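You operate a simulated robot arm through the tools that you are given. There is no shell and no other tool. Be economical: measure what you need, move in short steps, check, and stop when the job is done.

The job below is to be done with a simulated two-armed robot. You get a single attempt, and the scene is never put back.

Task
Put one of the cream tags from the middle shelf of the blue rack on the top of the stand with the green press. Take the brass bush and put it on top of the blue beaker. Put the black padlock on top of the silver steel cup. Pick up the blue cup with one hand, pass it to the other hand and put it on the long low shelf. Take the blue depth gauge and leave it on the top of the steel stand. Take the hot pad on the top of the green bench and put it away on the top of the square steel plate. Take the chain piece from the top of the green bench and put it on the top of the steel stand. Pull the winder bench drawer open. The order is free. Set down upright: brass bush, blue cup, blue depth gauge, hot pad.

The check looks at the end state, three seconds after you hand in, the way a careful person would. Anything else that was tipped, shoved, dropped, spilled or broken makes it a failure.

Robot
Two 7-joint arms with two-finger parallel grippers on one trunk, on a base that drives. Base frame: it is fixed to the floor where the robot stands at the start and does not move with it; the origin is under the middle of the robot, x ahead of it, y to its left, z up. Lengths are in m, angles in degrees, forces in N, time in s.
The left shoulder is at the start at [0.03, 0.119, 0.935], the right one opposite. With the tool pointing down near the work surface each hand reaches from about 0.2 to 0.46 m from the robot's upright axis, wherever it stands, measured 20 degrees to its own side. Places, roughly: black padlock (5x3x9 cm) [2.4, -0.1, 0.8]; blue beaker (6x6x9 cm) [2.3, -2.3, 0.3]; blue cup (6x6x10 cm) [-0.5, -9.8, 0.9]; blue depth gauge [-0.5, -9.25, 1]; brass bush (4x4x6 cm) [1.1, -0.1, 1.2]; chain piece (11x3x3 cm) [-0.4, -9.1, 0.9]; cream tag [1, 0, 0.75]; hot pad [-0.5, -9.25, 1]; long low shelf [3.3, -7.5, 0.4]; steel cup (7x7x8 cm) [2.2, -0.1, 0.9]; top of the square steel plate (13x13 cm) [8.32, -2.78, 0.86]; top of the stand with the green press [2.2, 0.1, 0.8]; top of the steel stand [-0.6, -7.8, 0.8]; winder bench drawer [10.2, -0.1, 0.7]. Payload 3.43 kg a hand.
The tool frame of a hand sits at the grasp point between the pads (the TCP): z along the fingers, y along the line on which they close. The tips reach 0.03 m beyond it. Largest opening 0.094 m; finger width 0.028, thickness 0.01; the body of the gripper, 0.05 by 0.096 m, starts 0.055 m behind the TCP.
Orientation is that of the tool frame in the base frame, as [roll, pitch, yaw] about the fixed x, y, z axes, in that order (R = Rz(yaw) Ry(pitch) Rx(roll)). With the fingers straight down and closing along the base's y, the tool's x points along the base's -x, its y along +y and its z along -z.

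Tools
- The arms move only by the tool send_rows. It takes "left_plan", "right_plan" or both (then of equal length, played together; a hand with none holds still); each is a list of rows, each an object of numbers (a shift or turn left out is 0, a gripper value left out holds the last): "tx", "ty", "tz": the shift along the tool's x, y, z in m; "ax", "ay", "az": the turn, a rotation vector about the tool's x, y, z in degrees; "hand": the finger opening in m, from 0 to 0.094. In form: [{"tx": .., "ty": .., "tz": .., "ax": .., "ay": .., "az": .., "hand": ..}, ...]. A call has 1 to 12 rows; each row is the pose to reach, as a shift and turn from the pose commanded when the call began, along the tool's axes at that moment. Each row takes 0.2 s and may step no farther than 0.05 m and 8.6 degrees from the row before; otherwise, or with a gripper value out of range, the whole call is refused. A pose out of reach is approached as far as the arm can. The call stops where the force on the tool passes 40 N (or 10 N more than at its start, if that is more) or the arm is blocked; 0.2 s more then pass. Each finger travels about 0.072 m/s and halts on what it meets, pressing with about 44 N; the grip force reading is that of the motor and also rises with nothing between the fingers. The clock runs only during rows and for 0.2 s after the last one: add rows that repeat a pose to give the fingers time. It gives the time, the measured TCP pose, the force on the tool (base axes), the opening and the grip force at its end, in the units of the frame above (readings bear some noise), with the torque about the TCP (base axes, N m) and any sound that the robot's microphone picked up, and new pictures: "views" is both (left out), scene, wrist or none (wrist: the cameras of the hands that moved).
- Cameras (640 x 400 px; columns grow to the right, rows downward): "scene" is now at [0.0314, 0.004, 1.6205]; the picture's right is [0.05, -1.00, 0.00], its down [-0.91, -0.05, -0.41] and it looks along [0.41, 0.02, -0.91] (base axes); focal length 283 px, centre (320, 200). "left" rides on the left gripper at [0.076, -0.014, -0.102] in its tool frame; the picture's right is [0.18, 0.98, 0.00], its down [-0.75, 0.14, -0.64] and it looks along [-0.63, 0.12, 0.77] (tool axes); focal length 243 px, centre (320, 200). "right" rides on the right gripper at [0.076, 0.014, -0.102] in its tool frame; the picture's right is [-0.18, 0.98, 0.00], its down [-0.75, -0.14, -0.64] and it looks along [-0.63, -0.12, 0.77] (tool axes); focal length 243 px, centre (320, 200).
- raise_lower(by): slides the trunk up (or, below 0, down) by that many m; the arms and the scene camera ride with it, the base frame stays. It gives what a move gives, with no picture.
- base_move(legs): drives the robot by 1 to 6 legs, each [ahead, turn to the left] in m and degrees, along the robot's own axes; the way and the turn of a leg run together, so that a leg with both is an arc; at most 1.5 m and 180 degrees a leg. The arms and the cameras ride along, it lands a little off, and it stops where it bumps. It gives what a move gives, and a new picture of the scene camera.
- turn_head(pan, tilt): turns the head with the scene camera to pan (to the left, within 143 degrees either way) and tilt (down, from -29 to 69), counted from straight ahead of the robot. It gives what a move gives, and a new picture of the scene camera.
- locate(camera, pixels): for up to 12 pixels [column, row] of the newest picture of that camera ("zoom" is the newest enlarged one), the place [x, y, z] in the base frame of the surface seen there, good to about 0.003 m. It takes no simulated time.
- inspect(camera, box): a new picture of the part [left, top, right, bottom] of that camera's present view, enlarged. It takes no simulated time.
- finish_job(): hands the job in; it is judged then, once.

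Go step by step. Measure first, check grasps and placings, and put right what went wrong. The budget is 322 turns and 360 pictures, counting those below and the enlarged ones. Unless the task says otherwise, let go and move clear before handing in.

The tools are called after "Emit:" as name(argument=value, ...) on one line, values as JSON. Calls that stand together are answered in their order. send_rows: Moves the arms, as the interface text tells. Its arguments: {"type":"object","properties":{"left_plan":{"type":"array","items":{"type":"object","properties":{"tx":{"type":"number"},"ty":{"type":"number"},"tz":{"type":"number"},"ax":{"type":"number"},"ay":{"type":"number"},"az":{"type":"number"},"hand":{"type":"number"}}}},"right_plan":{"type":"array","items":{"type":"object","properties":{"tx":{"type":"number"},"ty":{"type":"number"},"tz":{"type":"number"},"ax":{"type":"number"},"ay":{"type":"number"},"az":{"type":"number"},"hand":{"type":"number"}}}},"views":{"type":"string","enum":["both","scene","wrist","none"]}},"required":[]} The other tools are called the same way: raise_lower (by) slides the trunk up or down; base_move (legs) drives the base; turn_head (pan, tilt) turns the head that bears the scene camera; locate (camera, pixels) gives the place of the surface under pixels of a picture; inspect (camera, box) takes an enlarged picture of a part of a camera's view; finish_job () hands the job in.

At the start:

```text
time_s: 0.0
left_tcp_pos: [0.3078, 0.1939, 0.9804]
left_ee_rot: [-180.0, 0.1, 179.9]
left_contact_force: [-0.4, -0.1, 0.5]
left_wrist_torque: [0.0, -0.02, -0.03]
left_opening: 0.0938
left_grip_force: 0.1
right_tcp_pos: [0.2817, -0.0937, 0.9697]
right_ee_rot: [180.0, 0.0, 179.9]
right_contact_force: [-0.1, 0.2, -0.2]
right_wrist_torque: [0.0, 0.0, -0.03]
right_opening: 0.0939
right_grip_force: 0.0
trunk travel left (down, up): [-0.2, 0.21]
robot x, y, heading: [0.0004, 0.003, 0.1]
head pan, tilt: [2.9, 65.7]
```

scene: 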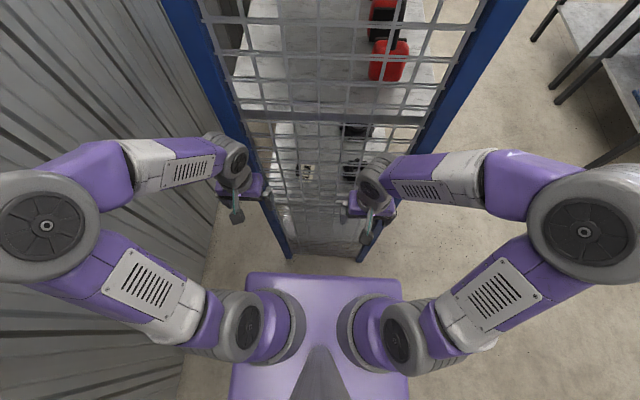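
right: 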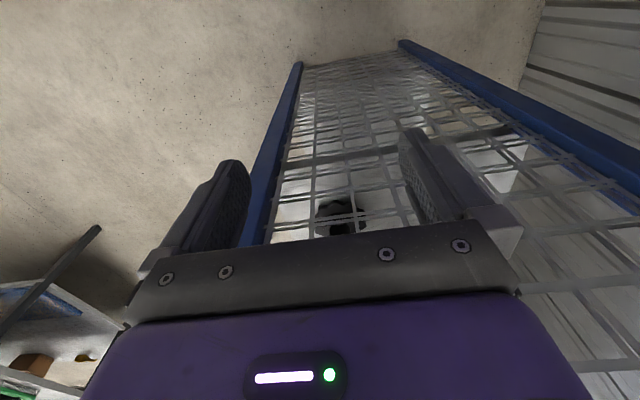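
left: 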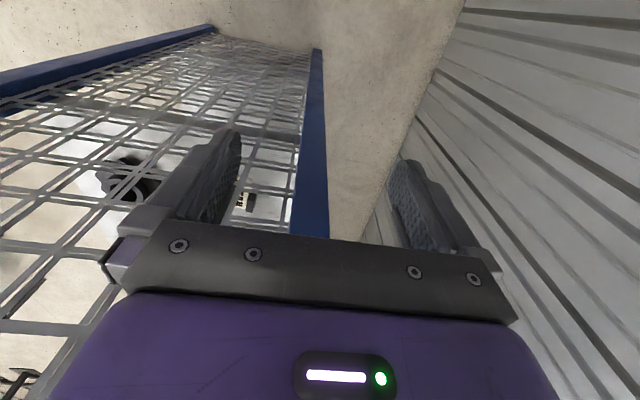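

The scene shows a blue rack right ahead with a wire mesh on the side facing me. I'll raise the head to look around first.

Emit:
turn_head(pan=0, tilt=25)

Emit:
turn_head(pan=-60, tilt=15)

```text
time_s: 1.1
left_tcp_pos: [0.3071, 0.1935, 0.9808]
left_ee_rot: [180.0, 0.0, -179.9]
left_contact_force: [-0.9, 0.6, 0.2]
left_wrist_torque: [0.01, 0.0, 0.03]
left_opening: 0.0939
left_grip_force: 0.1
right_tcp_pos: [0.2816, -0.095, 0.9693]
right_ee_rot: [180.0, 0.1, -180.0]
right_contact_force: [-0.3, -0.3, 0.6]
right_wrist_torque: [0.01, -0.02, -0.01]
right_opening: 0.094
right_grip_force: 0.1
trunk travel left (down, up): [-0.2, 0.21]
robot x, y, heading: [0.0013, 0.0035, -0.3]
head pan, tilt: [0.0, 25.0]
```

scene: 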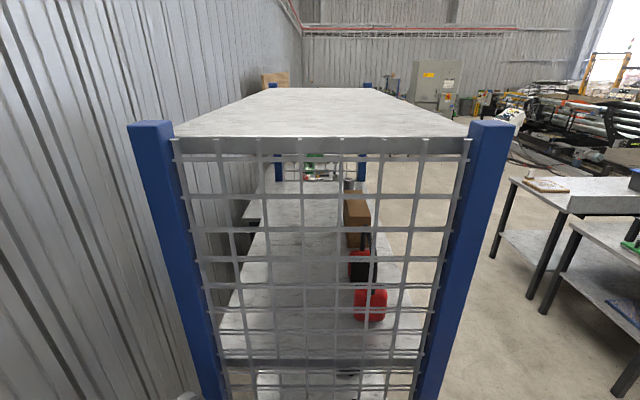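

```text
time_s: 2.4
left_tcp_pos: [0.3079, 0.1941, 0.9794]
left_ee_rot: [179.9, 0.1, -179.9]
left_contact_force: [0.0, 1.0, 0.2]
left_wrist_torque: [-0.01, 0.03, 0.0]
left_opening: 0.094
left_grip_force: 0.1
right_tcp_pos: [0.2827, -0.0941, 0.9688]
right_ee_rot: [179.9, 0.0, 180.0]
right_contact_force: [0.3, 0.4, -0.1]
right_wrist_torque: [0.02, 0.02, -0.03]
right_opening: 0.0939
right_grip_force: 0.0
trunk travel left (down, up): [-0.2, 0.21]
robot x, y, heading: [-0.0039, -0.0016, -0.1]
head pan, tilt: [-60.0, 15.0]
```

scene: 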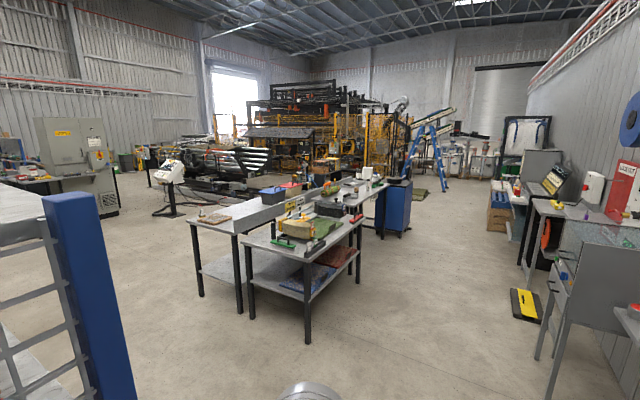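

The rack runs along the left wall with its open side facing -y; there are tables to the right. Measure rack post and table.

Emit:
locate(camera="scene", pixels=[[85, 200], [100, 350], [250, 345], [307, 340], [236, 222], [190, 220], [305, 245], [180, 300], [450, 300], [30, 190], [60, 182], [170, 170]])

Emit:
turn_head(pan=-15, tilt=20)

Emit:
turn_head(pan=-110, tilt=20)

```text
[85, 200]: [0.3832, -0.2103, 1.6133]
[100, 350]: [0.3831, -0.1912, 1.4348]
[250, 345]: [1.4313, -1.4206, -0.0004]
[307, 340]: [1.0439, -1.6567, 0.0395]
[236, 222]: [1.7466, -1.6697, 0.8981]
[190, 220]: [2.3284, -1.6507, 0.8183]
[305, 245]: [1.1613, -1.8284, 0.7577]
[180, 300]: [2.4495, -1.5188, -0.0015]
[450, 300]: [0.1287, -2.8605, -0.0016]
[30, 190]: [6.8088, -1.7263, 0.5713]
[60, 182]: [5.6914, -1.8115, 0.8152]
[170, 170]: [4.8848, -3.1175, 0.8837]
```

```text
time_s: 3.5
left_tcp_pos: [0.3065, 0.1934, 0.9801]
left_ee_rot: [180.0, 0.0, 180.0]
left_contact_force: [-0.3, 0.0, 0.4]
left_wrist_torque: [-0.03, -0.01, 0.02]
left_opening: 0.094
left_grip_force: 0.1
right_tcp_pos: [0.2812, -0.0937, 0.9695]
right_ee_rot: [-179.9, -0.1, 179.9]
right_contact_force: [-0.4, -0.3, 0.4]
right_wrist_torque: [0.0, -0.02, 0.01]
right_opening: 0.0938
right_grip_force: 0.0
trunk travel left (down, up): [-0.2, 0.21]
robot x, y, heading: [0.0021, -0.003, 0.4]
head pan, tilt: [-15.0, 20.0]
```

scene: 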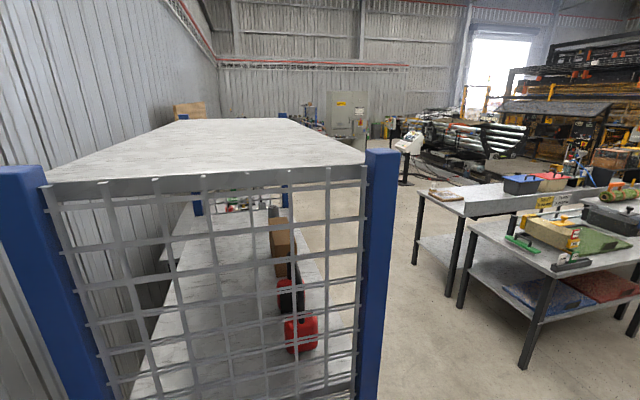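

```text
time_s: 5.2
left_tcp_pos: [0.3074, 0.1926, 0.9805]
left_ee_rot: [179.9, 0.0, -179.9]
left_contact_force: [-0.9, -1.1, 0.1]
left_wrist_torque: [0.01, -0.01, -0.01]
left_opening: 0.0939
left_grip_force: 0.1
right_tcp_pos: [0.2825, -0.0957, 0.9691]
right_ee_rot: [179.9, -0.1, -179.9]
right_contact_force: [0.0, 1.2, 0.3]
right_wrist_torque: [-0.01, 0.02, 0.02]
right_opening: 0.0939
right_grip_force: 0.1
trunk travel left (down, up): [-0.2, 0.21]
robot x, y, heading: [-0.0024, 0.0002, -0.1]
head pan, tilt: [-110.0, 20.0]
```

scene: 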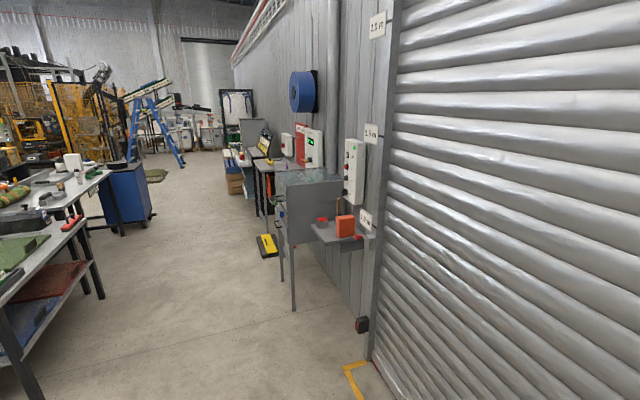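

Path: back up a little, turn right, drive to the aisle, then come alongside the rack.

Emit:
base_move(legs=[[-0.2, 0], [0, -90], [0.85, 0], [0, 90]])

Emit:
turn_head(pan=30, tilt=25)

```text
time_s: 18.5
left_tcp_pos: [0.1142, -0.6528, 0.9803]
left_ee_rot: [-179.9, 0.0, 179.6]
left_contact_force: [-0.8, 0.1, 0.0]
left_wrist_torque: [-0.01, 0.0, -0.01]
left_opening: 0.0941
left_grip_force: 0.1
right_tcp_pos: [0.0885, -0.9402, 0.9688]
right_ee_rot: [-179.9, 0.0, 179.5]
right_contact_force: [-0.6, 0.0, 0.5]
right_wrist_torque: [0.0, -0.03, 0.03]
right_opening: 0.094
right_grip_force: 0.0
trunk travel left (down, up): [-0.2, 0.21]
robot x, y, heading: [-0.194, -0.8433, -0.3]
head pan, tilt: [-110.0, 20.0]
```

scene: 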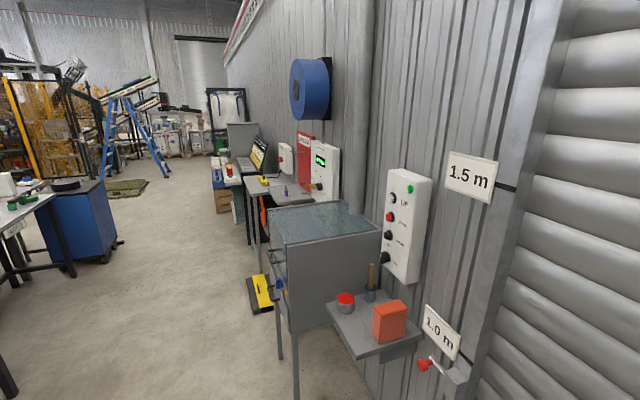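

```text
time_s: 20.7
left_tcp_pos: [0.1171, -0.6515, 0.9802]
left_ee_rot: [-179.9, 0.1, 179.6]
left_contact_force: [-0.2, -0.6, 0.2]
left_wrist_torque: [-0.03, 0.01, -0.04]
left_opening: 0.0942
left_grip_force: 0.1
right_tcp_pos: [0.0888, -0.9399, 0.9681]
right_ee_rot: [-180.0, 0.0, 179.5]
right_contact_force: [-0.4, 0.2, 0.7]
right_wrist_torque: [0.01, 0.01, -0.03]
right_opening: 0.0941
right_grip_force: 0.0
trunk travel left (down, up): [-0.2, 0.21]
robot x, y, heading: [-0.1943, -0.8449, -0.4]
head pan, tilt: [30.0, 25.0]
```

scene: 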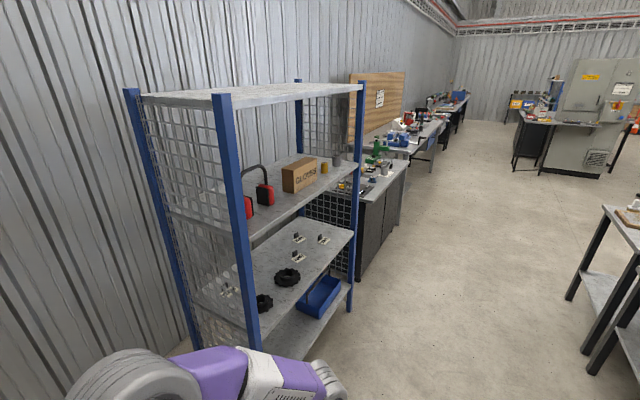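

The rack is open toward the aisle; gloves box and brass bush on the upper shelf, tags on the middle one. Zoom and measure.

Emit:
inspect(camera="scene", box=[120, 80, 420, 350])

Emit:
locate(camera="scene", pixels=[[325, 168], [336, 160], [298, 258], [322, 241], [296, 237], [288, 276], [225, 292], [228, 180], [352, 200], [300, 185], [340, 178], [348, 228]])

```text
1.48 times, centred on (270, 215) of scene
```

zoom: 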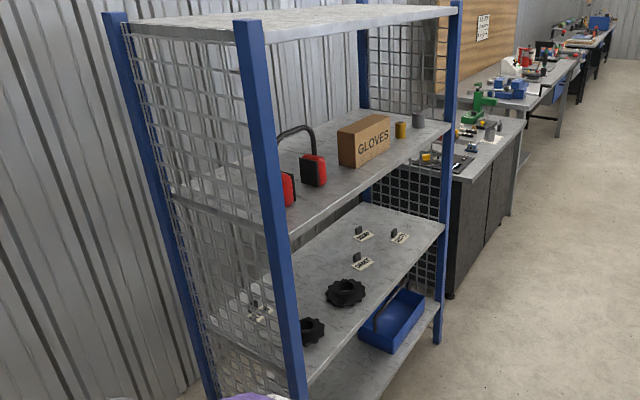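

```text
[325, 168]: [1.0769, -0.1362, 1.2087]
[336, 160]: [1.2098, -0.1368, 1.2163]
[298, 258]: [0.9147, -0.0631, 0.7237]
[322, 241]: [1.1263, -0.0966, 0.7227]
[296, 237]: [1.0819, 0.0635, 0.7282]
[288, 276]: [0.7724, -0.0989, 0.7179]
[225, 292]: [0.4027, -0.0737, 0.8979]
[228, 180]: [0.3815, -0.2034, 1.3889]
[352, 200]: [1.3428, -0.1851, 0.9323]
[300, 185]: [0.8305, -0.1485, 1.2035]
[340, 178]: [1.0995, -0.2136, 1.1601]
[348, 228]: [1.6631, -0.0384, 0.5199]
```

Drive along the aisle to x≈0.97 and turn to face the rack.

Emit:
base_move(legs=[[1.16, 0], [0, 90]])

Emit:
turn_head(pan=0, tilt=35)

```text
time_s: 30.4
left_tcp_pos: [0.7503, -0.5408, 0.9807]
left_ee_rot: [180.0, -0.1, -89.1]
left_contact_force: [0.3, 0.7, 0.7]
left_wrist_torque: [0.01, -0.01, -0.02]
left_opening: 0.0939
left_grip_force: 0.1
right_tcp_pos: [1.0384, -0.5619, 0.9696]
right_ee_rot: [180.0, 0.1, -89.0]
right_contact_force: [-0.8, -0.4, 0.3]
right_wrist_torque: [-0.02, 0.0, 0.01]
right_opening: 0.094
right_grip_force: 0.0
trunk travel left (down, up): [-0.2, 0.21]
robot x, y, heading: [0.9461, -0.843, 90.7]
head pan, tilt: [30.0, 25.0]
```

scene: 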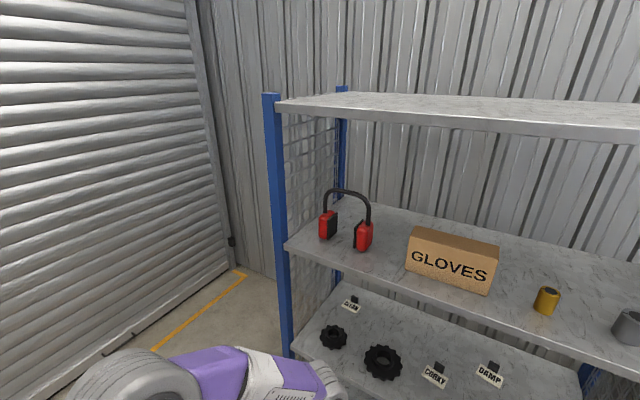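

```text
time_s: 31.3
left_tcp_pos: [0.7513, -0.5413, 0.9803]
left_ee_rot: [180.0, 0.0, -89.2]
left_contact_force: [-0.7, -0.6, 0.0]
left_wrist_torque: [0.01, 0.02, -0.01]
left_opening: 0.0942
left_grip_force: 0.0
right_tcp_pos: [1.0394, -0.5617, 0.9689]
right_ee_rot: [179.8, 0.0, -89.1]
right_contact_force: [-0.4, -0.2, -0.1]
right_wrist_torque: [-0.01, -0.01, -0.06]
right_opening: 0.0939
right_grip_force: 0.0
trunk travel left (down, up): [-0.2, 0.21]
robot x, y, heading: [0.9487, -0.8448, 91.0]
head pan, tilt: [0.0, 35.0]
```

scene: 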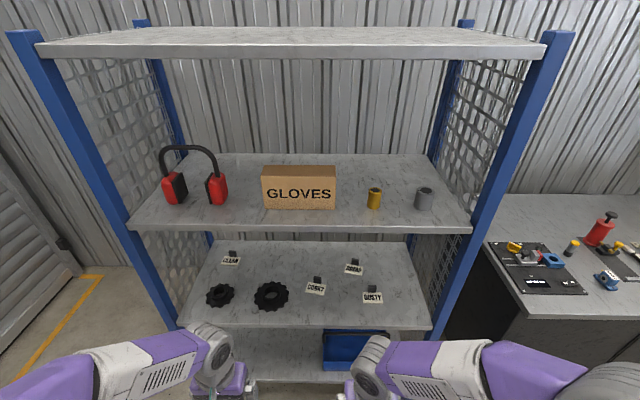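

Bush at (374,198), tags at (316,287),(372,295),(353,268),(231,258). Zoom in and measure.

Emit:
inspect(camera="scene", box=[280, 170, 440, 310])

Emit:
locate(camera="scene", pixels=[[374, 188], [374, 200], [374, 210], [424, 200], [310, 226], [310, 233], [308, 28], [310, 50], [310, 326], [424, 326], [424, 212], [300, 205]])

```text
2.86 times, centred on (360, 240) of scene
```

zoom: 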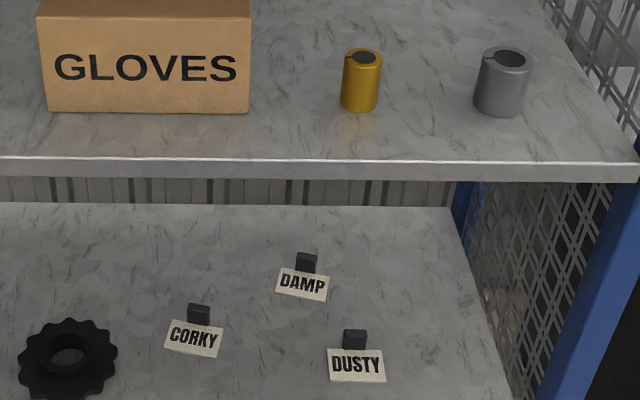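

```text
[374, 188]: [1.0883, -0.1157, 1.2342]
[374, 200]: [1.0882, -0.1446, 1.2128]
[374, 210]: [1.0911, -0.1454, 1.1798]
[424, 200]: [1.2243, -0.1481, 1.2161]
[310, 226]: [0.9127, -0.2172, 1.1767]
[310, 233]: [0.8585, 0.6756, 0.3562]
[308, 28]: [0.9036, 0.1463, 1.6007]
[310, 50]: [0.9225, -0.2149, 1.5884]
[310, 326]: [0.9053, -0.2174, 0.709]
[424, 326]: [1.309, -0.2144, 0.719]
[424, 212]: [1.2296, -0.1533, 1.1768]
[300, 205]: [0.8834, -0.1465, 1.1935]
```

Emit:
locate(camera="zoom", pixels=[[353, 333], [353, 343], [356, 365], [332, 379], [384, 379], [330, 352], [384, 352], [346, 346], [365, 332], [198, 308], [305, 258], [450, 340]])

```text
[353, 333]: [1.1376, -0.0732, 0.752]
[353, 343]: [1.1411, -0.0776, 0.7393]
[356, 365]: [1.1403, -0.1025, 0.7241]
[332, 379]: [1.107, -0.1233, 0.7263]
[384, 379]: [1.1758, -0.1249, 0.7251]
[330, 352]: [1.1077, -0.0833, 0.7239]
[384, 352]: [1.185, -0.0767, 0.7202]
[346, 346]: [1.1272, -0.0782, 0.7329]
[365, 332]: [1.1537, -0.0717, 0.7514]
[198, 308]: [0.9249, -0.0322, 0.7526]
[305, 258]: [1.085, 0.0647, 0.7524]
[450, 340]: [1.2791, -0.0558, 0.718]
```

The bush centre is about (1.089,-0.123), z 1.177–1.237; shelf front edge y=-0.215. I'll raise the trunk and turn the right hand to point forward, 10° downward.

Emit:
raise_lower(by=0.2)

Emit:
send_rows(right_plan=[{"ay": -8, "tx": -0.01, "hand": 0.07}, {"ay": -16, "tx": -0.02}, {"ay": -24, "tx": -0.03}, {"ay": -32, "tx": -0.04}, {"ay": -40, "tx": -0.05, "tz": -0.01}, {"ay": -48, "tx": -0.06, "tz": -0.02}, {"ay": -56, "tx": -0.07, "tz": -0.03}, {"ay": -64, "tx": -0.08, "tz": -0.04}, {"ay": -72, "tx": -0.09, "tz": -0.05}, {"ay": -80, "tx": -0.1, "tz": -0.05}, {"ay": -80, "tx": -0.1, "tz": -0.05}], views="scene")

```text
time_s: 33.5
left_tcp_pos: [0.75, -0.5399, 1.1805]
left_ee_rot: [180.0, 0.0, -89.2]
left_contact_force: [-1.2, -0.2, -0.7]
left_wrist_torque: [0.01, 0.01, -0.01]
left_opening: 0.0938
left_grip_force: 0.0
right_tcp_pos: [1.0395, -0.5617, 1.1692]
right_ee_rot: [-179.9, 0.0, -89.0]
right_contact_force: [-0.6, 0.7, -0.6]
right_wrist_torque: [-0.02, -0.01, 0.0]
right_opening: 0.0938
right_grip_force: 0.2
trunk travel left (down, up): [-0.4, 0.01]
robot x, y, heading: [0.9503, -0.8449, 90.8]
head pan, tilt: [0.0, 35.0]
```

```text
time_s: 35.9
left_tcp_pos: [0.7511, -0.5424, 1.1802]
left_ee_rot: [179.9, 0.0, -89.1]
left_contact_force: [0.2, -0.6, 0.5]
left_wrist_torque: [0.02, 0.01, -0.04]
left_opening: 0.0939
left_grip_force: 0.1
right_tcp_pos: [0.9983, -0.3996, 1.2082]
right_ee_rot: [179.6, 80.1, -89.4]
right_contact_force: [-0.8, 0.0, 0.0]
right_wrist_torque: [0.02, 0.0, -0.02]
right_opening: 0.0698
right_grip_force: 0.0
right hand out of reach, approached as far as the arm can: row 3, 4, 5, 6, 7, 8, 9, 10, 11
trunk travel left (down, up): [-0.4, 0.01]
robot x, y, heading: [0.9469, -0.8448, 91.3]
head pan, tilt: [0.0, 35.0]
```

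scene: 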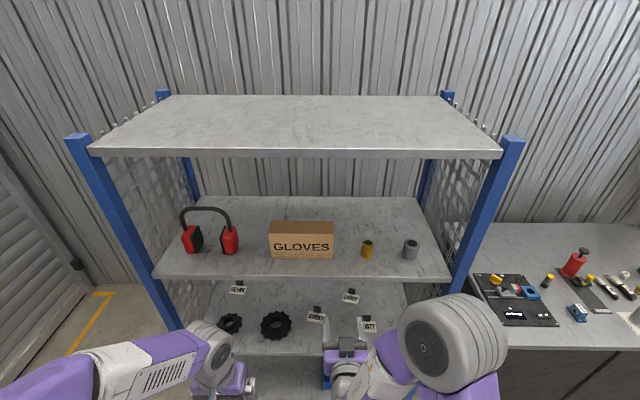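

The right hand ended at (0.998,-0.40,1.208), pointing forward. Shift it right and then forward to align with the bush.

Emit:
send_rows(right_plan=[{"ty": -0.03, "tz": 0.02}, {"ty": -0.06, "tz": 0.05}, {"ty": -0.09, "tz": 0.09}, {"ty": -0.09, "tz": 0.12}, {"ty": -0.09, "tz": 0.12}], views="both")

```text
time_s: 37.1
left_tcp_pos: [0.7497, -0.5408, 1.1806]
left_ee_rot: [-180.0, 0.1, -89.1]
left_contact_force: [0.2, -0.4, 0.2]
left_wrist_torque: [0.01, -0.02, 0.01]
left_opening: 0.0937
left_grip_force: 0.0
right_tcp_pos: [1.0411, -0.283, 1.1971]
right_ee_rot: [-178.1, 79.8, -88.9]
right_contact_force: [-0.4, 0.5, 0.5]
right_wrist_torque: [0.03, -0.01, -0.02]
right_opening: 0.0701
right_grip_force: 0.1
right hand out of reach, approached as far as the arm can: row 2, 3, 4, 5
trunk travel left (down, up): [-0.4, 0.01]
robot x, y, heading: [0.9469, -0.8474, 90.8]
head pan, tilt: [0.0, 35.0]
```

scene: 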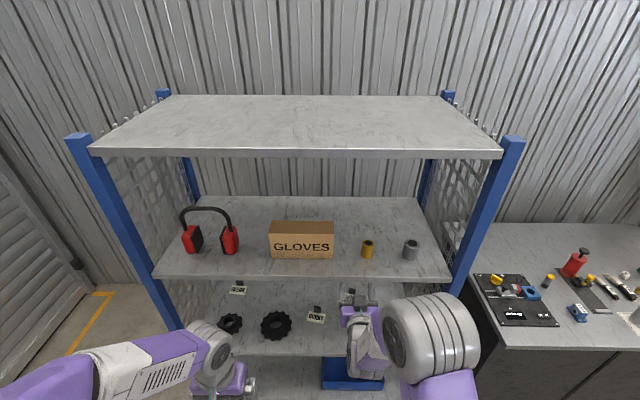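
right: 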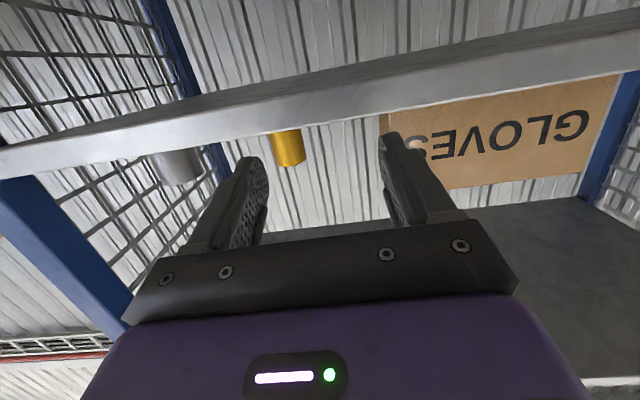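

The hand is at (1.041,-0.283,1.197), with the bush visible at (288,148) between the fingers. Test reach with small up and right steps.

Emit:
send_rows(right_plan=[{"tx": -0.03}, {"tx": -0.03, "ty": -0.045}, {"tx": -0.03, "ty": -0.045}], views="none")

```text
time_s: 37.9
left_tcp_pos: [0.7486, -0.5407, 1.1797]
left_ee_rot: [-179.9, 0.0, -89.1]
left_contact_force: [-1.0, 0.4, 0.0]
left_wrist_torque: [0.01, -0.02, -0.01]
left_opening: 0.0941
left_grip_force: 0.1
right_tcp_pos: [1.0318, -0.2843, 1.2131]
right_ee_rot: [-179.4, 79.9, -88.7]
right_contact_force: [0.1, -0.3, 0.4]
right_wrist_torque: [-0.02, 0.01, -0.01]
right_opening: 0.07
right_grip_force: 0.2
right hand out of reach, approached as far as the arm can: row 1, 2, 3
trunk travel left (down, up): [-0.4, 0.01]
robot x, y, heading: [0.9426, -0.847, 90.9]
head pan, tilt: [0.0, 35.0]
```

The hand is limited sideways, so I'll aim the base instead: turn about -4.7° and creep ahead. First check the elbow's place relative to the right post.

Emit:
base_move(legs=[[0, -4.7]])

Emit:
locate(camera="scene", pixels=[[440, 300], [470, 300], [478, 330], [400, 310], [367, 245], [355, 290]])

```text
time_s: 38.8
left_tcp_pos: [0.7746, -0.5271, 1.1809]
left_ee_rot: [-180.0, 0.0, -93.7]
left_contact_force: [0.1, 0.6, 0.4]
left_wrist_torque: [-0.01, -0.02, 0.0]
left_opening: 0.0941
left_grip_force: 0.2
right_tcp_pos: [1.0772, -0.294, 1.2134]
right_ee_rot: [-179.7, 79.9, -93.7]
right_contact_force: [0.8, -0.5, 0.2]
right_wrist_torque: [0.02, 0.01, 0.01]
right_opening: 0.07
right_grip_force: 0.1
trunk travel left (down, up): [-0.4, 0.01]
robot x, y, heading: [0.9515, -0.8432, 86.4]
head pan, tilt: [0.0, 35.0]
```

scene: 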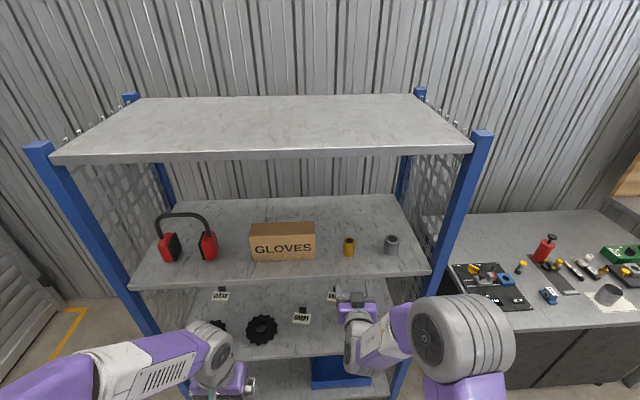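

```text
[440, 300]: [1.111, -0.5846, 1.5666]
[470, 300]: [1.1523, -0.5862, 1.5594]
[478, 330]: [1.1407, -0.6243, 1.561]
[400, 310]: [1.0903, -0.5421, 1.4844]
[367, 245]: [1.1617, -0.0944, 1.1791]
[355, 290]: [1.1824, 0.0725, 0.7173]
```

Hand (1.077,-0.294,1.213) heading 86.4° points directly at the bush; the elbow (z≈1.56, y≈-0.56) stays clear. Advance.

Emit:
base_move(legs=[[0.1, 0]])

Emit:
inspect(camera="right", box=[0, 0, 640, 400])

```text
time_s: 39.9
left_tcp_pos: [0.7818, -0.4263, 1.1808]
left_ee_rot: [-180.0, 0.1, -93.8]
left_contact_force: [-0.3, -0.4, 0.0]
left_wrist_torque: [0.01, 0.01, -0.04]
left_opening: 0.0939
left_grip_force: 0.1
right_tcp_pos: [1.0842, -0.1944, 1.2132]
right_ee_rot: [-179.8, 79.9, -93.8]
right_contact_force: [-0.5, -0.6, 0.1]
right_wrist_torque: [-0.02, 0.0, 0.01]
right_opening: 0.07
right_grip_force: 0.0
trunk travel left (down, up): [-0.4, 0.01]
robot x, y, heading: [0.9552, -0.7457, 86.3]
head pan, tilt: [0.0, 35.0]
```

scene: 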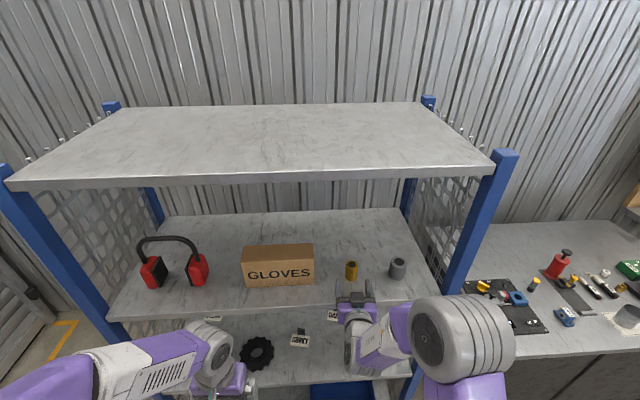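

```text
1.00 times, centred on (320, 200) of right (not enlarged: the box is as wide or as high as the picture)
```

zoom: 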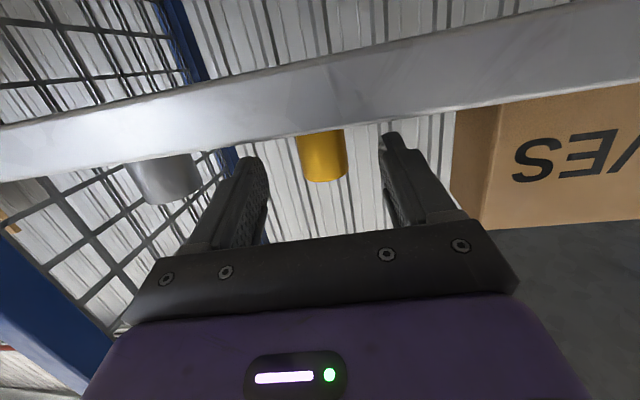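

Bush lies centred between the fingers; advance 0.065 m and close.

Emit:
base_move(legs=[[0.065, 0]])

Emit:
send_rows(right_plan=[{"hand": 0.03}, {"hand": 0.03}, {"hand": 0.03}, {"hand": 0.03}, {"hand": 0.03}], views="both")

```text
time_s: 40.9
left_tcp_pos: [0.7872, -0.361, 1.1807]
left_ee_rot: [-180.0, 0.0, -94.0]
left_contact_force: [0.5, 1.5, 0.1]
left_wrist_torque: [-0.04, -0.02, 0.01]
left_opening: 0.0939
left_grip_force: 0.1
right_tcp_pos: [1.0899, -0.1284, 1.2128]
right_ee_rot: [-179.7, 79.8, -93.9]
right_contact_force: [0.2, 0.4, -0.3]
right_wrist_torque: [0.0, -0.01, 0.0]
right_opening: 0.07
right_grip_force: 0.1
trunk travel left (down, up): [-0.4, 0.01]
robot x, y, heading: [0.9557, -0.6783, 86.0]
head pan, tilt: [0.0, 35.0]
```

scene: 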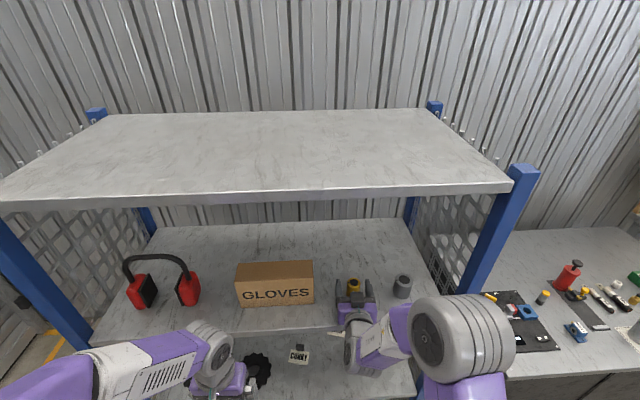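

```text
time_s: 42.1
left_tcp_pos: [0.7865, -0.361, 1.1794]
left_ee_rot: [179.9, 0.1, -93.9]
left_contact_force: [-0.7, -0.5, 0.3]
left_wrist_torque: [-0.01, 0.01, -0.02]
left_opening: 0.094
left_grip_force: 0.1
right_tcp_pos: [1.0887, -0.1295, 1.2145]
right_ee_rot: [-179.7, 79.8, -93.7]
right_contact_force: [0.6, 0.2, 0.1]
right_wrist_torque: [-0.05, 0.0, 0.0]
right_opening: 0.0402
right_grip_force: 44.2
trunk travel left (down, up): [-0.4, 0.01]
robot x, y, heading: [0.9591, -0.6792, 86.0]
head pan, tilt: [0.0, 35.0]
```

scene: 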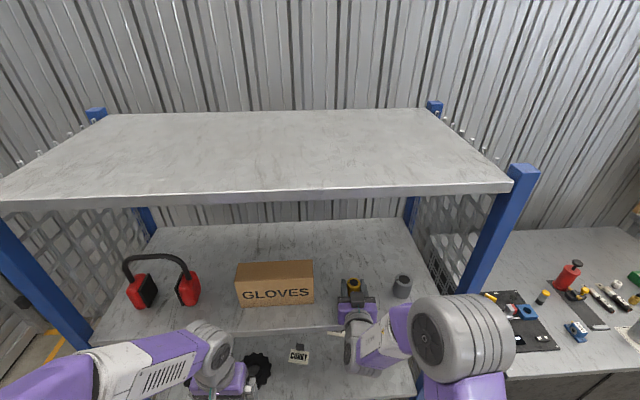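
right: 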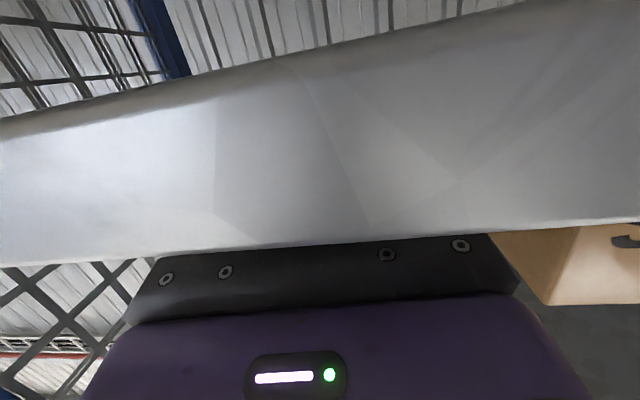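

Grip holds at 0.040. Lift slightly and back out.

Emit:
send_rows(right_plan=[{"tx": -0.02}, {"tx": -0.035}, {"tx": -0.035}], views="none")

Emit:
base_move(legs=[[-0.25, 0]])

```text
time_s: 42.9
left_tcp_pos: [0.7871, -0.3615, 1.1807]
left_ee_rot: [179.9, 0.1, -94.0]
left_contact_force: [0.8, -0.9, -0.7]
left_wrist_torque: [-0.01, 0.0, 0.01]
left_opening: 0.0941
left_grip_force: 0.1
right_tcp_pos: [1.0893, -0.1238, 1.2482]
right_ee_rot: [-179.8, 79.9, -93.9]
right_contact_force: [0.7, -0.3, -2.4]
right_wrist_torque: [0.03, -0.01, 0.0]
right_opening: 0.0406
right_grip_force: 43.6
trunk travel left (down, up): [-0.4, 0.01]
robot x, y, heading: [0.959, -0.6796, 86.1]
head pan, tilt: [0.0, 35.0]
```

```text
time_s: 44.7
left_tcp_pos: [0.7702, -0.6093, 1.1802]
left_ee_rot: [-180.0, -0.1, -94.0]
left_contact_force: [0.4, 0.1, 0.4]
left_wrist_torque: [-0.01, 0.01, 0.02]
left_opening: 0.0941
left_grip_force: 0.0
right_tcp_pos: [1.0739, -0.3722, 1.2493]
right_ee_rot: [-179.7, 79.9, -94.0]
right_contact_force: [0.1, -0.1, -1.2]
right_wrist_torque: [-0.01, -0.01, 0.01]
right_opening: 0.0406
right_grip_force: 44.1
trunk travel left (down, up): [-0.4, 0.01]
robot x, y, heading: [0.9417, -0.928, 86.0]
head pan, tilt: [0.0, 35.0]
```

scene: 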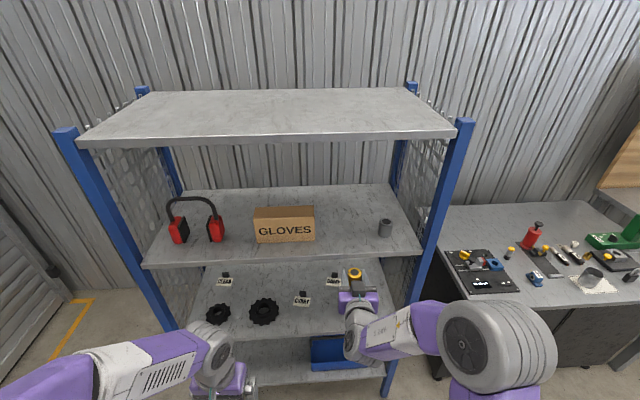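

Bush is in hand (355,272). Before going on, look at the beaker on the tables behind.

Emit:
turn_head(pan=-115, tilt=35)

Emit:
turn_head(pan=-60, tilt=30)

```text
time_s: 46.7
left_tcp_pos: [0.771, -0.6093, 1.1811]
left_ee_rot: [-180.0, 0.0, -94.0]
left_contact_force: [-0.8, -0.1, -0.7]
left_wrist_torque: [0.01, -0.01, 0.01]
left_opening: 0.0938
left_grip_force: 0.0
right_tcp_pos: [1.0737, -0.3722, 1.2478]
right_ee_rot: [-179.7, 79.9, -94.0]
right_contact_force: [0.5, 0.2, -2.2]
right_wrist_torque: [0.01, 0.0, 0.03]
right_opening: 0.0404
right_grip_force: 44.2
trunk travel left (down, up): [-0.4, 0.01]
robot x, y, heading: [0.9413, -0.9298, 86.1]
head pan, tilt: [-115.0, 35.0]
```

scene: 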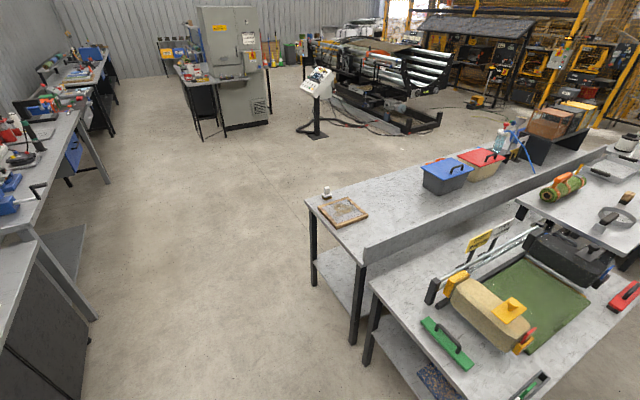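

```text
time_s: 47.9
left_tcp_pos: [0.771, -0.6092, 1.1809]
left_ee_rot: [-180.0, -0.1, -94.1]
left_contact_force: [0.3, 0.4, 0.3]
left_wrist_torque: [0.01, -0.02, 0.03]
left_opening: 0.0941
left_grip_force: 0.1
right_tcp_pos: [1.0743, -0.3725, 1.2464]
right_ee_rot: [-179.7, 79.8, -94.1]
right_contact_force: [0.3, -0.6, -2.6]
right_wrist_torque: [-0.01, -0.04, 0.04]
right_opening: 0.0402
right_grip_force: 44.1
trunk travel left (down, up): [-0.4, 0.01]
robot x, y, heading: [0.9441, -0.9283, 86.0]
head pan, tilt: [-60.0, 30.0]
```

scene: 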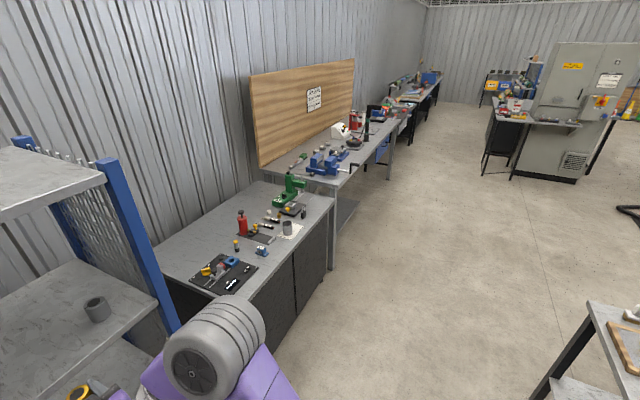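

The beaker sits under the first table near its +x edge. Drive around: along the aisle to x≈3.2, then down to y≈-2.3 and face -x.

Emit:
base_move(legs=[[0, -86], [1.15, 0], [1.1, 0], [0, -90]])

Emit:
turn_head(pan=-45, tilt=40)

```text
time_s: 66.7
left_tcp_pos: [3.4311, -1.1703, 1.1796]
left_ee_rot: [-180.0, 0.0, 90.8]
left_contact_force: [0.2, 0.5, 0.0]
left_wrist_torque: [-0.03, -0.01, 0.01]
left_opening: 0.0936
left_grip_force: 0.1
right_tcp_pos: [3.1486, -1.4318, 1.2475]
right_ee_rot: [-179.7, 79.9, 90.8]
right_contact_force: [0.8, -0.3, -2.6]
right_wrist_torque: [-0.01, -0.06, 0.04]
right_opening: 0.0402
right_grip_force: 44.0
trunk travel left (down, up): [-0.4, 0.01]
robot x, y, heading: [3.2364, -0.8678, -88.9]
head pan, tilt: [-60.0, 30.0]
```

scene: 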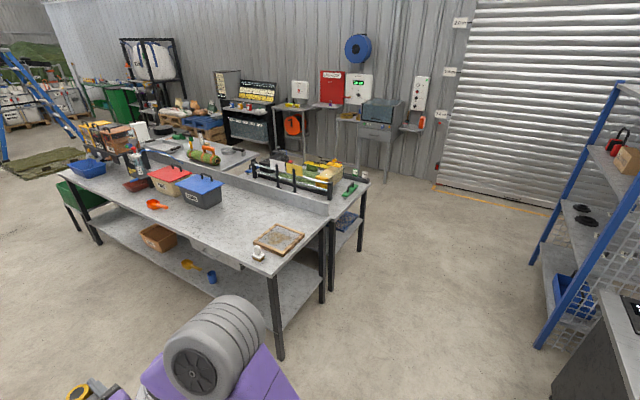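

```text
time_s: 67.4
left_tcp_pos: [3.4323, -1.1695, 1.1803]
left_ee_rot: [180.0, 0.0, 90.8]
left_contact_force: [-0.4, -0.2, -0.2]
left_wrist_torque: [0.0, 0.03, -0.01]
left_opening: 0.0941
left_grip_force: 0.0
right_tcp_pos: [3.1489, -1.4315, 1.248]
right_ee_rot: [-179.7, 79.9, 90.7]
right_contact_force: [0.0, 0.1, -2.2]
right_wrist_torque: [0.05, -0.02, 0.04]
right_opening: 0.0403
right_grip_force: 44.4
trunk travel left (down, up): [-0.4, 0.01]
robot x, y, heading: [3.2366, -0.8645, -89.3]
head pan, tilt: [-45.0, 40.0]
```

scene: 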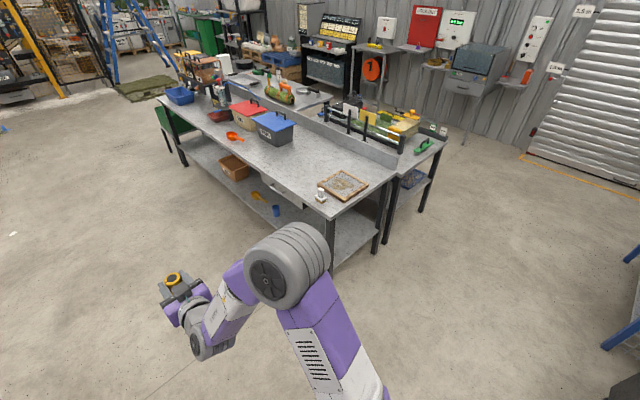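

The blue beaker is at (277,211) close to the +x edge of the lower shelf. Measure.

Emit:
inspect(camera="scene", box=[220, 140, 400, 280])

Emit:
locate(camera="scene", pixels=[[277, 206], [277, 212], [337, 213], [336, 262], [250, 170], [290, 222], [337, 219], [180, 118], [178, 165], [265, 180]])

```text
2.86 times, centred on (310, 210) of scene
```

zoom: 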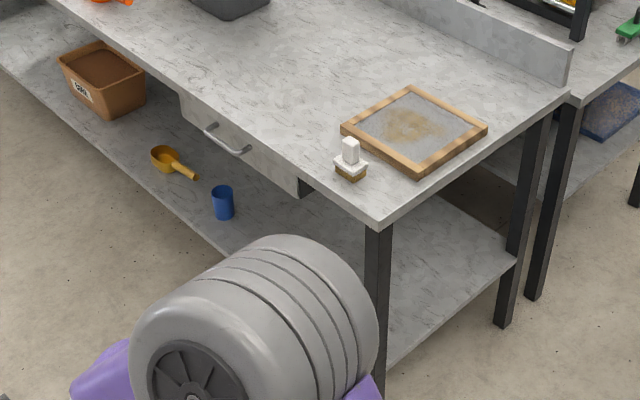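

```text
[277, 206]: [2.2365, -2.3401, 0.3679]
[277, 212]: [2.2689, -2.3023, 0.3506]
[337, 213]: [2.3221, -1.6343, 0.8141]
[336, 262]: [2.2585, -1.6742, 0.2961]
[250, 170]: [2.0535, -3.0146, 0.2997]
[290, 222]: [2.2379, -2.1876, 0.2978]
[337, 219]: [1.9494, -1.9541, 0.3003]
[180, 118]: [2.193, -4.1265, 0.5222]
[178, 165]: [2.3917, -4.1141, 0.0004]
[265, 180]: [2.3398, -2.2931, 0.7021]
```

Beaker centre ≈(2.245,-2.31), top ≈0.39; a drawer is above it at z≈0.7. Drive opposite it and face -x.

Emit:
base_move(legs=[[0.8, 0], [0.74, 0], [0, -91]])

Emit:
raise_lower(by=-0.4)

Emit:
turn_head(pan=-5, tilt=45)

```text
time_s: 79.1
left_tcp_pos: [2.927, -2.5849, 1.1793]
left_ee_rot: [-179.9, 0.0, -0.7]
left_contact_force: [0.6, -0.6, 0.2]
left_wrist_torque: [-0.01, 0.0, -0.02]
left_opening: 0.094
left_grip_force: 0.1
right_tcp_pos: [2.6713, -2.2961, 1.2474]
right_ee_rot: [-179.7, 79.9, -0.6]
right_contact_force: [0.5, 0.6, -3.2]
right_wrist_torque: [0.0, -0.05, -0.01]
right_opening: 0.0401
right_grip_force: 44.0
trunk travel left (down, up): [-0.4, 0.01]
robot x, y, heading: [3.236, -2.3938, 179.3]
head pan, tilt: [-45.0, 40.0]
```

scene: 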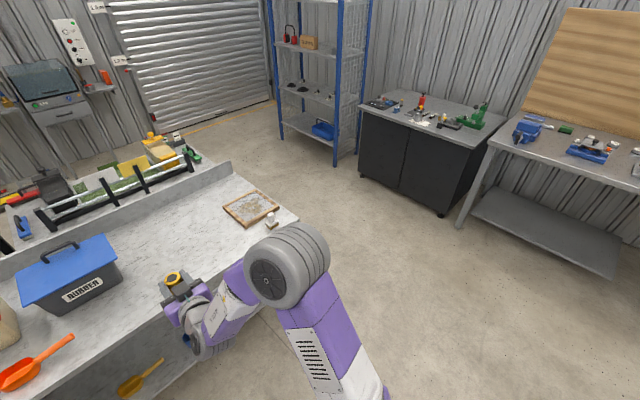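

```text
time_s: 83.0
left_tcp_pos: [2.9265, -2.5844, 0.7795]
left_ee_rot: [180.0, 0.1, -0.5]
left_contact_force: [-0.1, 0.1, -0.1]
left_wrist_torque: [0.01, 0.0, 0.0]
left_opening: 0.094
left_grip_force: 0.0
right_tcp_pos: [2.6713, -2.2952, 0.8468]
right_ee_rot: [-179.7, 79.8, -0.5]
right_contact_force: [0.6, -0.1, -2.0]
right_wrist_torque: [0.0, -0.02, 0.01]
right_opening: 0.0399
right_grip_force: 44.3
trunk travel left (down, up): [0.0, 0.41]
robot x, y, heading: [3.2347, -2.3933, 179.5]
head pan, tilt: [-45.0, 40.0]
```

```text
time_s: 84.0
left_tcp_pos: [2.927, -2.5851, 0.7794]
left_ee_rot: [180.0, 0.0, -0.6]
left_contact_force: [0.1, -0.7, -0.2]
left_wrist_torque: [-0.01, 0.01, 0.02]
left_opening: 0.094
left_grip_force: 0.1
right_tcp_pos: [2.6718, -2.2962, 0.8479]
right_ee_rot: [-179.7, 80.0, -0.6]
right_contact_force: [0.0, -0.5, -2.3]
right_wrist_torque: [0.01, -0.01, -0.02]
right_opening: 0.0398
right_grip_force: 44.1
trunk travel left (down, up): [0.0, 0.41]
robot x, y, heading: [3.2386, -2.3964, 179.3]
head pan, tilt: [-5.0, 45.0]
```

scene: 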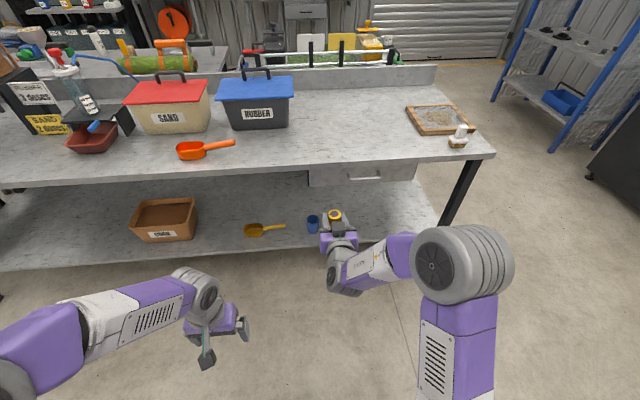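

Emit:
inspect(camera="scene", box=[270, 180, 370, 250])

Emit:
locate(camera="scene", pixels=[[312, 216], [312, 218], [312, 224], [312, 230], [300, 200], [280, 247], [260, 178], [380, 176], [330, 187], [310, 170]])

```text
5.71 times, centred on (320, 215) of scene
```

zoom: 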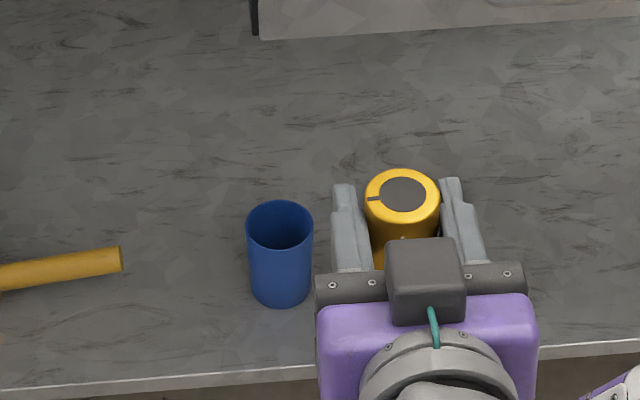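

```text
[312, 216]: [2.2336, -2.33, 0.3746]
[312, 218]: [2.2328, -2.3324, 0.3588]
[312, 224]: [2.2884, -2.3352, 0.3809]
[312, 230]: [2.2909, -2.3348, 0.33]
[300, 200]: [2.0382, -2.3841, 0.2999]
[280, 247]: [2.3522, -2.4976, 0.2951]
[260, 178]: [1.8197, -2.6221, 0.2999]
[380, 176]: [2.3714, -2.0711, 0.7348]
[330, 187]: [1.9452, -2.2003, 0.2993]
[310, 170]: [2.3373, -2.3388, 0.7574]
```

Emit:
locate(camera="zoom", pixels=[[280, 203], [280, 208], [280, 215], [280, 225], [280, 235], [280, 240], [280, 245], [280, 252], [250, 225], [310, 225], [260, 235], [280, 300]])

```text
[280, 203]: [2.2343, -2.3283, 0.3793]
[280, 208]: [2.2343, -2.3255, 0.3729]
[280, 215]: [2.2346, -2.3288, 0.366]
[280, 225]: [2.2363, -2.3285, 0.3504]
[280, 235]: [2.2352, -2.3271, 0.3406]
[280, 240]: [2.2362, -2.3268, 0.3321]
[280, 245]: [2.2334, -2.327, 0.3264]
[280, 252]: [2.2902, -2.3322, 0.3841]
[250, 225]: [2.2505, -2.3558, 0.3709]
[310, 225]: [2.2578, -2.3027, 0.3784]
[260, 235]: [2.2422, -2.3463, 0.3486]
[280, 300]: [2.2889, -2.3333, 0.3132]
```

The beaker is visibly hollow: inner wall x 2.2345…2.2895, centre ≈(2.262,-2.329), rim z≈0.385. Lower the right hand straight down in front of the table first.

Emit:
send_rows(right_plan=[{"tx": 0.044, "tz": 0.008, "ty": 0.005}, {"tx": 0.088, "tz": 0.016, "ty": 0.01}, {"tx": 0.132, "tz": 0.023, "ty": 0.015}, {"tx": 0.177, "tz": 0.031, "ty": 0.02}, {"tx": 0.222, "tz": 0.039, "ty": 0.025}, {"tx": 0.266, "tz": 0.047, "ty": 0.03}, {"tx": 0.31, "tz": 0.055, "ty": 0.035}, {"tx": 0.35, "tz": 0.062, "ty": 0.035}, {"tx": 0.35, "tz": 0.062, "ty": 0.035}], views="scene")

```text
time_s: 86.0
left_tcp_pos: [2.9258, -2.5847, 0.7794]
left_ee_rot: [180.0, 0.1, -0.6]
left_contact_force: [-0.2, 0.5, 0.5]
left_wrist_torque: [0.02, -0.01, 0.02]
left_opening: 0.094
left_grip_force: 0.1
right_tcp_pos: [2.6718, -2.3438, 0.4928]
right_ee_rot: [-177.7, 79.9, 0.9]
right_contact_force: [-0.5, 0.1, -2.7]
right_wrist_torque: [0.0, -0.04, 0.0]
right_opening: 0.0401
right_grip_force: 44.1
right hand out of reach, approached as far as the arm can: row 5, 6, 7, 8, 9
trunk travel left (down, up): [0.0, 0.41]
robot x, y, heading: [3.2349, -2.3927, 179.5]
head pan, tilt: [-5.0, 45.0]
```

scene: 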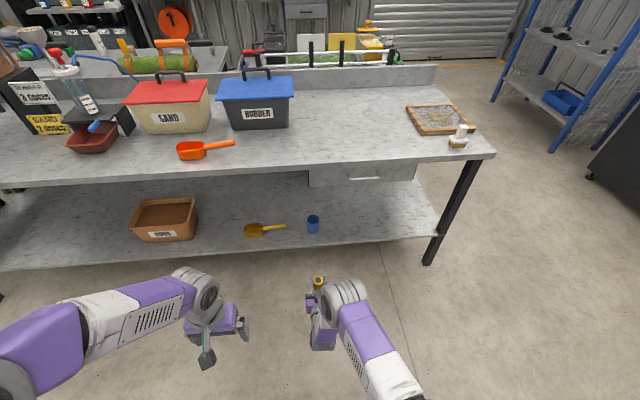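

z 0.493 is the limit at this extension; retract a bit and go lower.

Emit:
send_rows(right_plan=[{"tz": -0.04, "tx": 0.007}, {"tz": -0.08, "tx": 0.014}, {"tz": -0.1, "tx": 0.017}, {"tz": -0.1, "tx": 0.017}], views="none")

Emit:
send_rows(right_plan=[{"tx": 0.02, "tz": 0.004}, {"tx": 0.04, "tz": 0.007}, {"tx": 0.04, "tz": 0.007}], views="scene")

```text
time_s: 87.0
left_tcp_pos: [2.9255, -2.5853, 0.7801]
left_ee_rot: [180.0, 0.0, -0.6]
left_contact_force: [0.0, -0.3, -0.5]
left_wrist_torque: [-0.02, -0.01, 0.01]
left_opening: 0.0937
left_grip_force: 0.1
right_tcp_pos: [2.7721, -2.3498, 0.4944]
right_ee_rot: [-177.8, 79.8, 0.9]
right_contact_force: [0.6, 0.3, -2.1]
right_wrist_torque: [0.0, -0.02, 0.03]
right_opening: 0.04
right_grip_force: 44.7
right hand out of reach, approached as far as the arm can: row 2, 3, 4
trunk travel left (down, up): [0.0, 0.41]
robot x, y, heading: [3.2339, -2.3934, 179.2]
head pan, tilt: [-5.0, 45.0]
```

```text
time_s: 87.8
left_tcp_pos: [2.9259, -2.5854, 0.7811]
left_ee_rot: [180.0, 0.0, -0.6]
left_contact_force: [-0.1, 0.2, -0.1]
left_wrist_torque: [0.02, 0.02, 0.0]
left_opening: 0.094
left_grip_force: 0.1
right_tcp_pos: [2.7729, -2.3547, 0.453]
right_ee_rot: [-177.2, 79.7, 1.5]
right_contact_force: [0.4, 0.3, -1.8]
right_wrist_torque: [0.01, -0.03, 0.0]
right_opening: 0.0399
right_grip_force: 44.2
right hand out of reach, approached as far as the arm can: row 2, 3
trunk travel left (down, up): [0.0, 0.41]
robot x, y, heading: [3.2368, -2.3969, 179.4]
head pan, tilt: [-5.0, 45.0]
```

scene: 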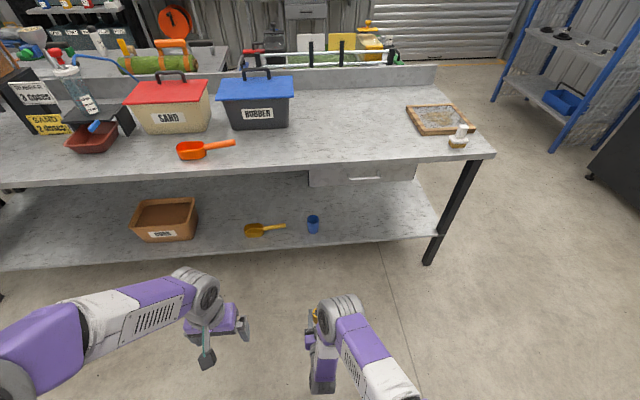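

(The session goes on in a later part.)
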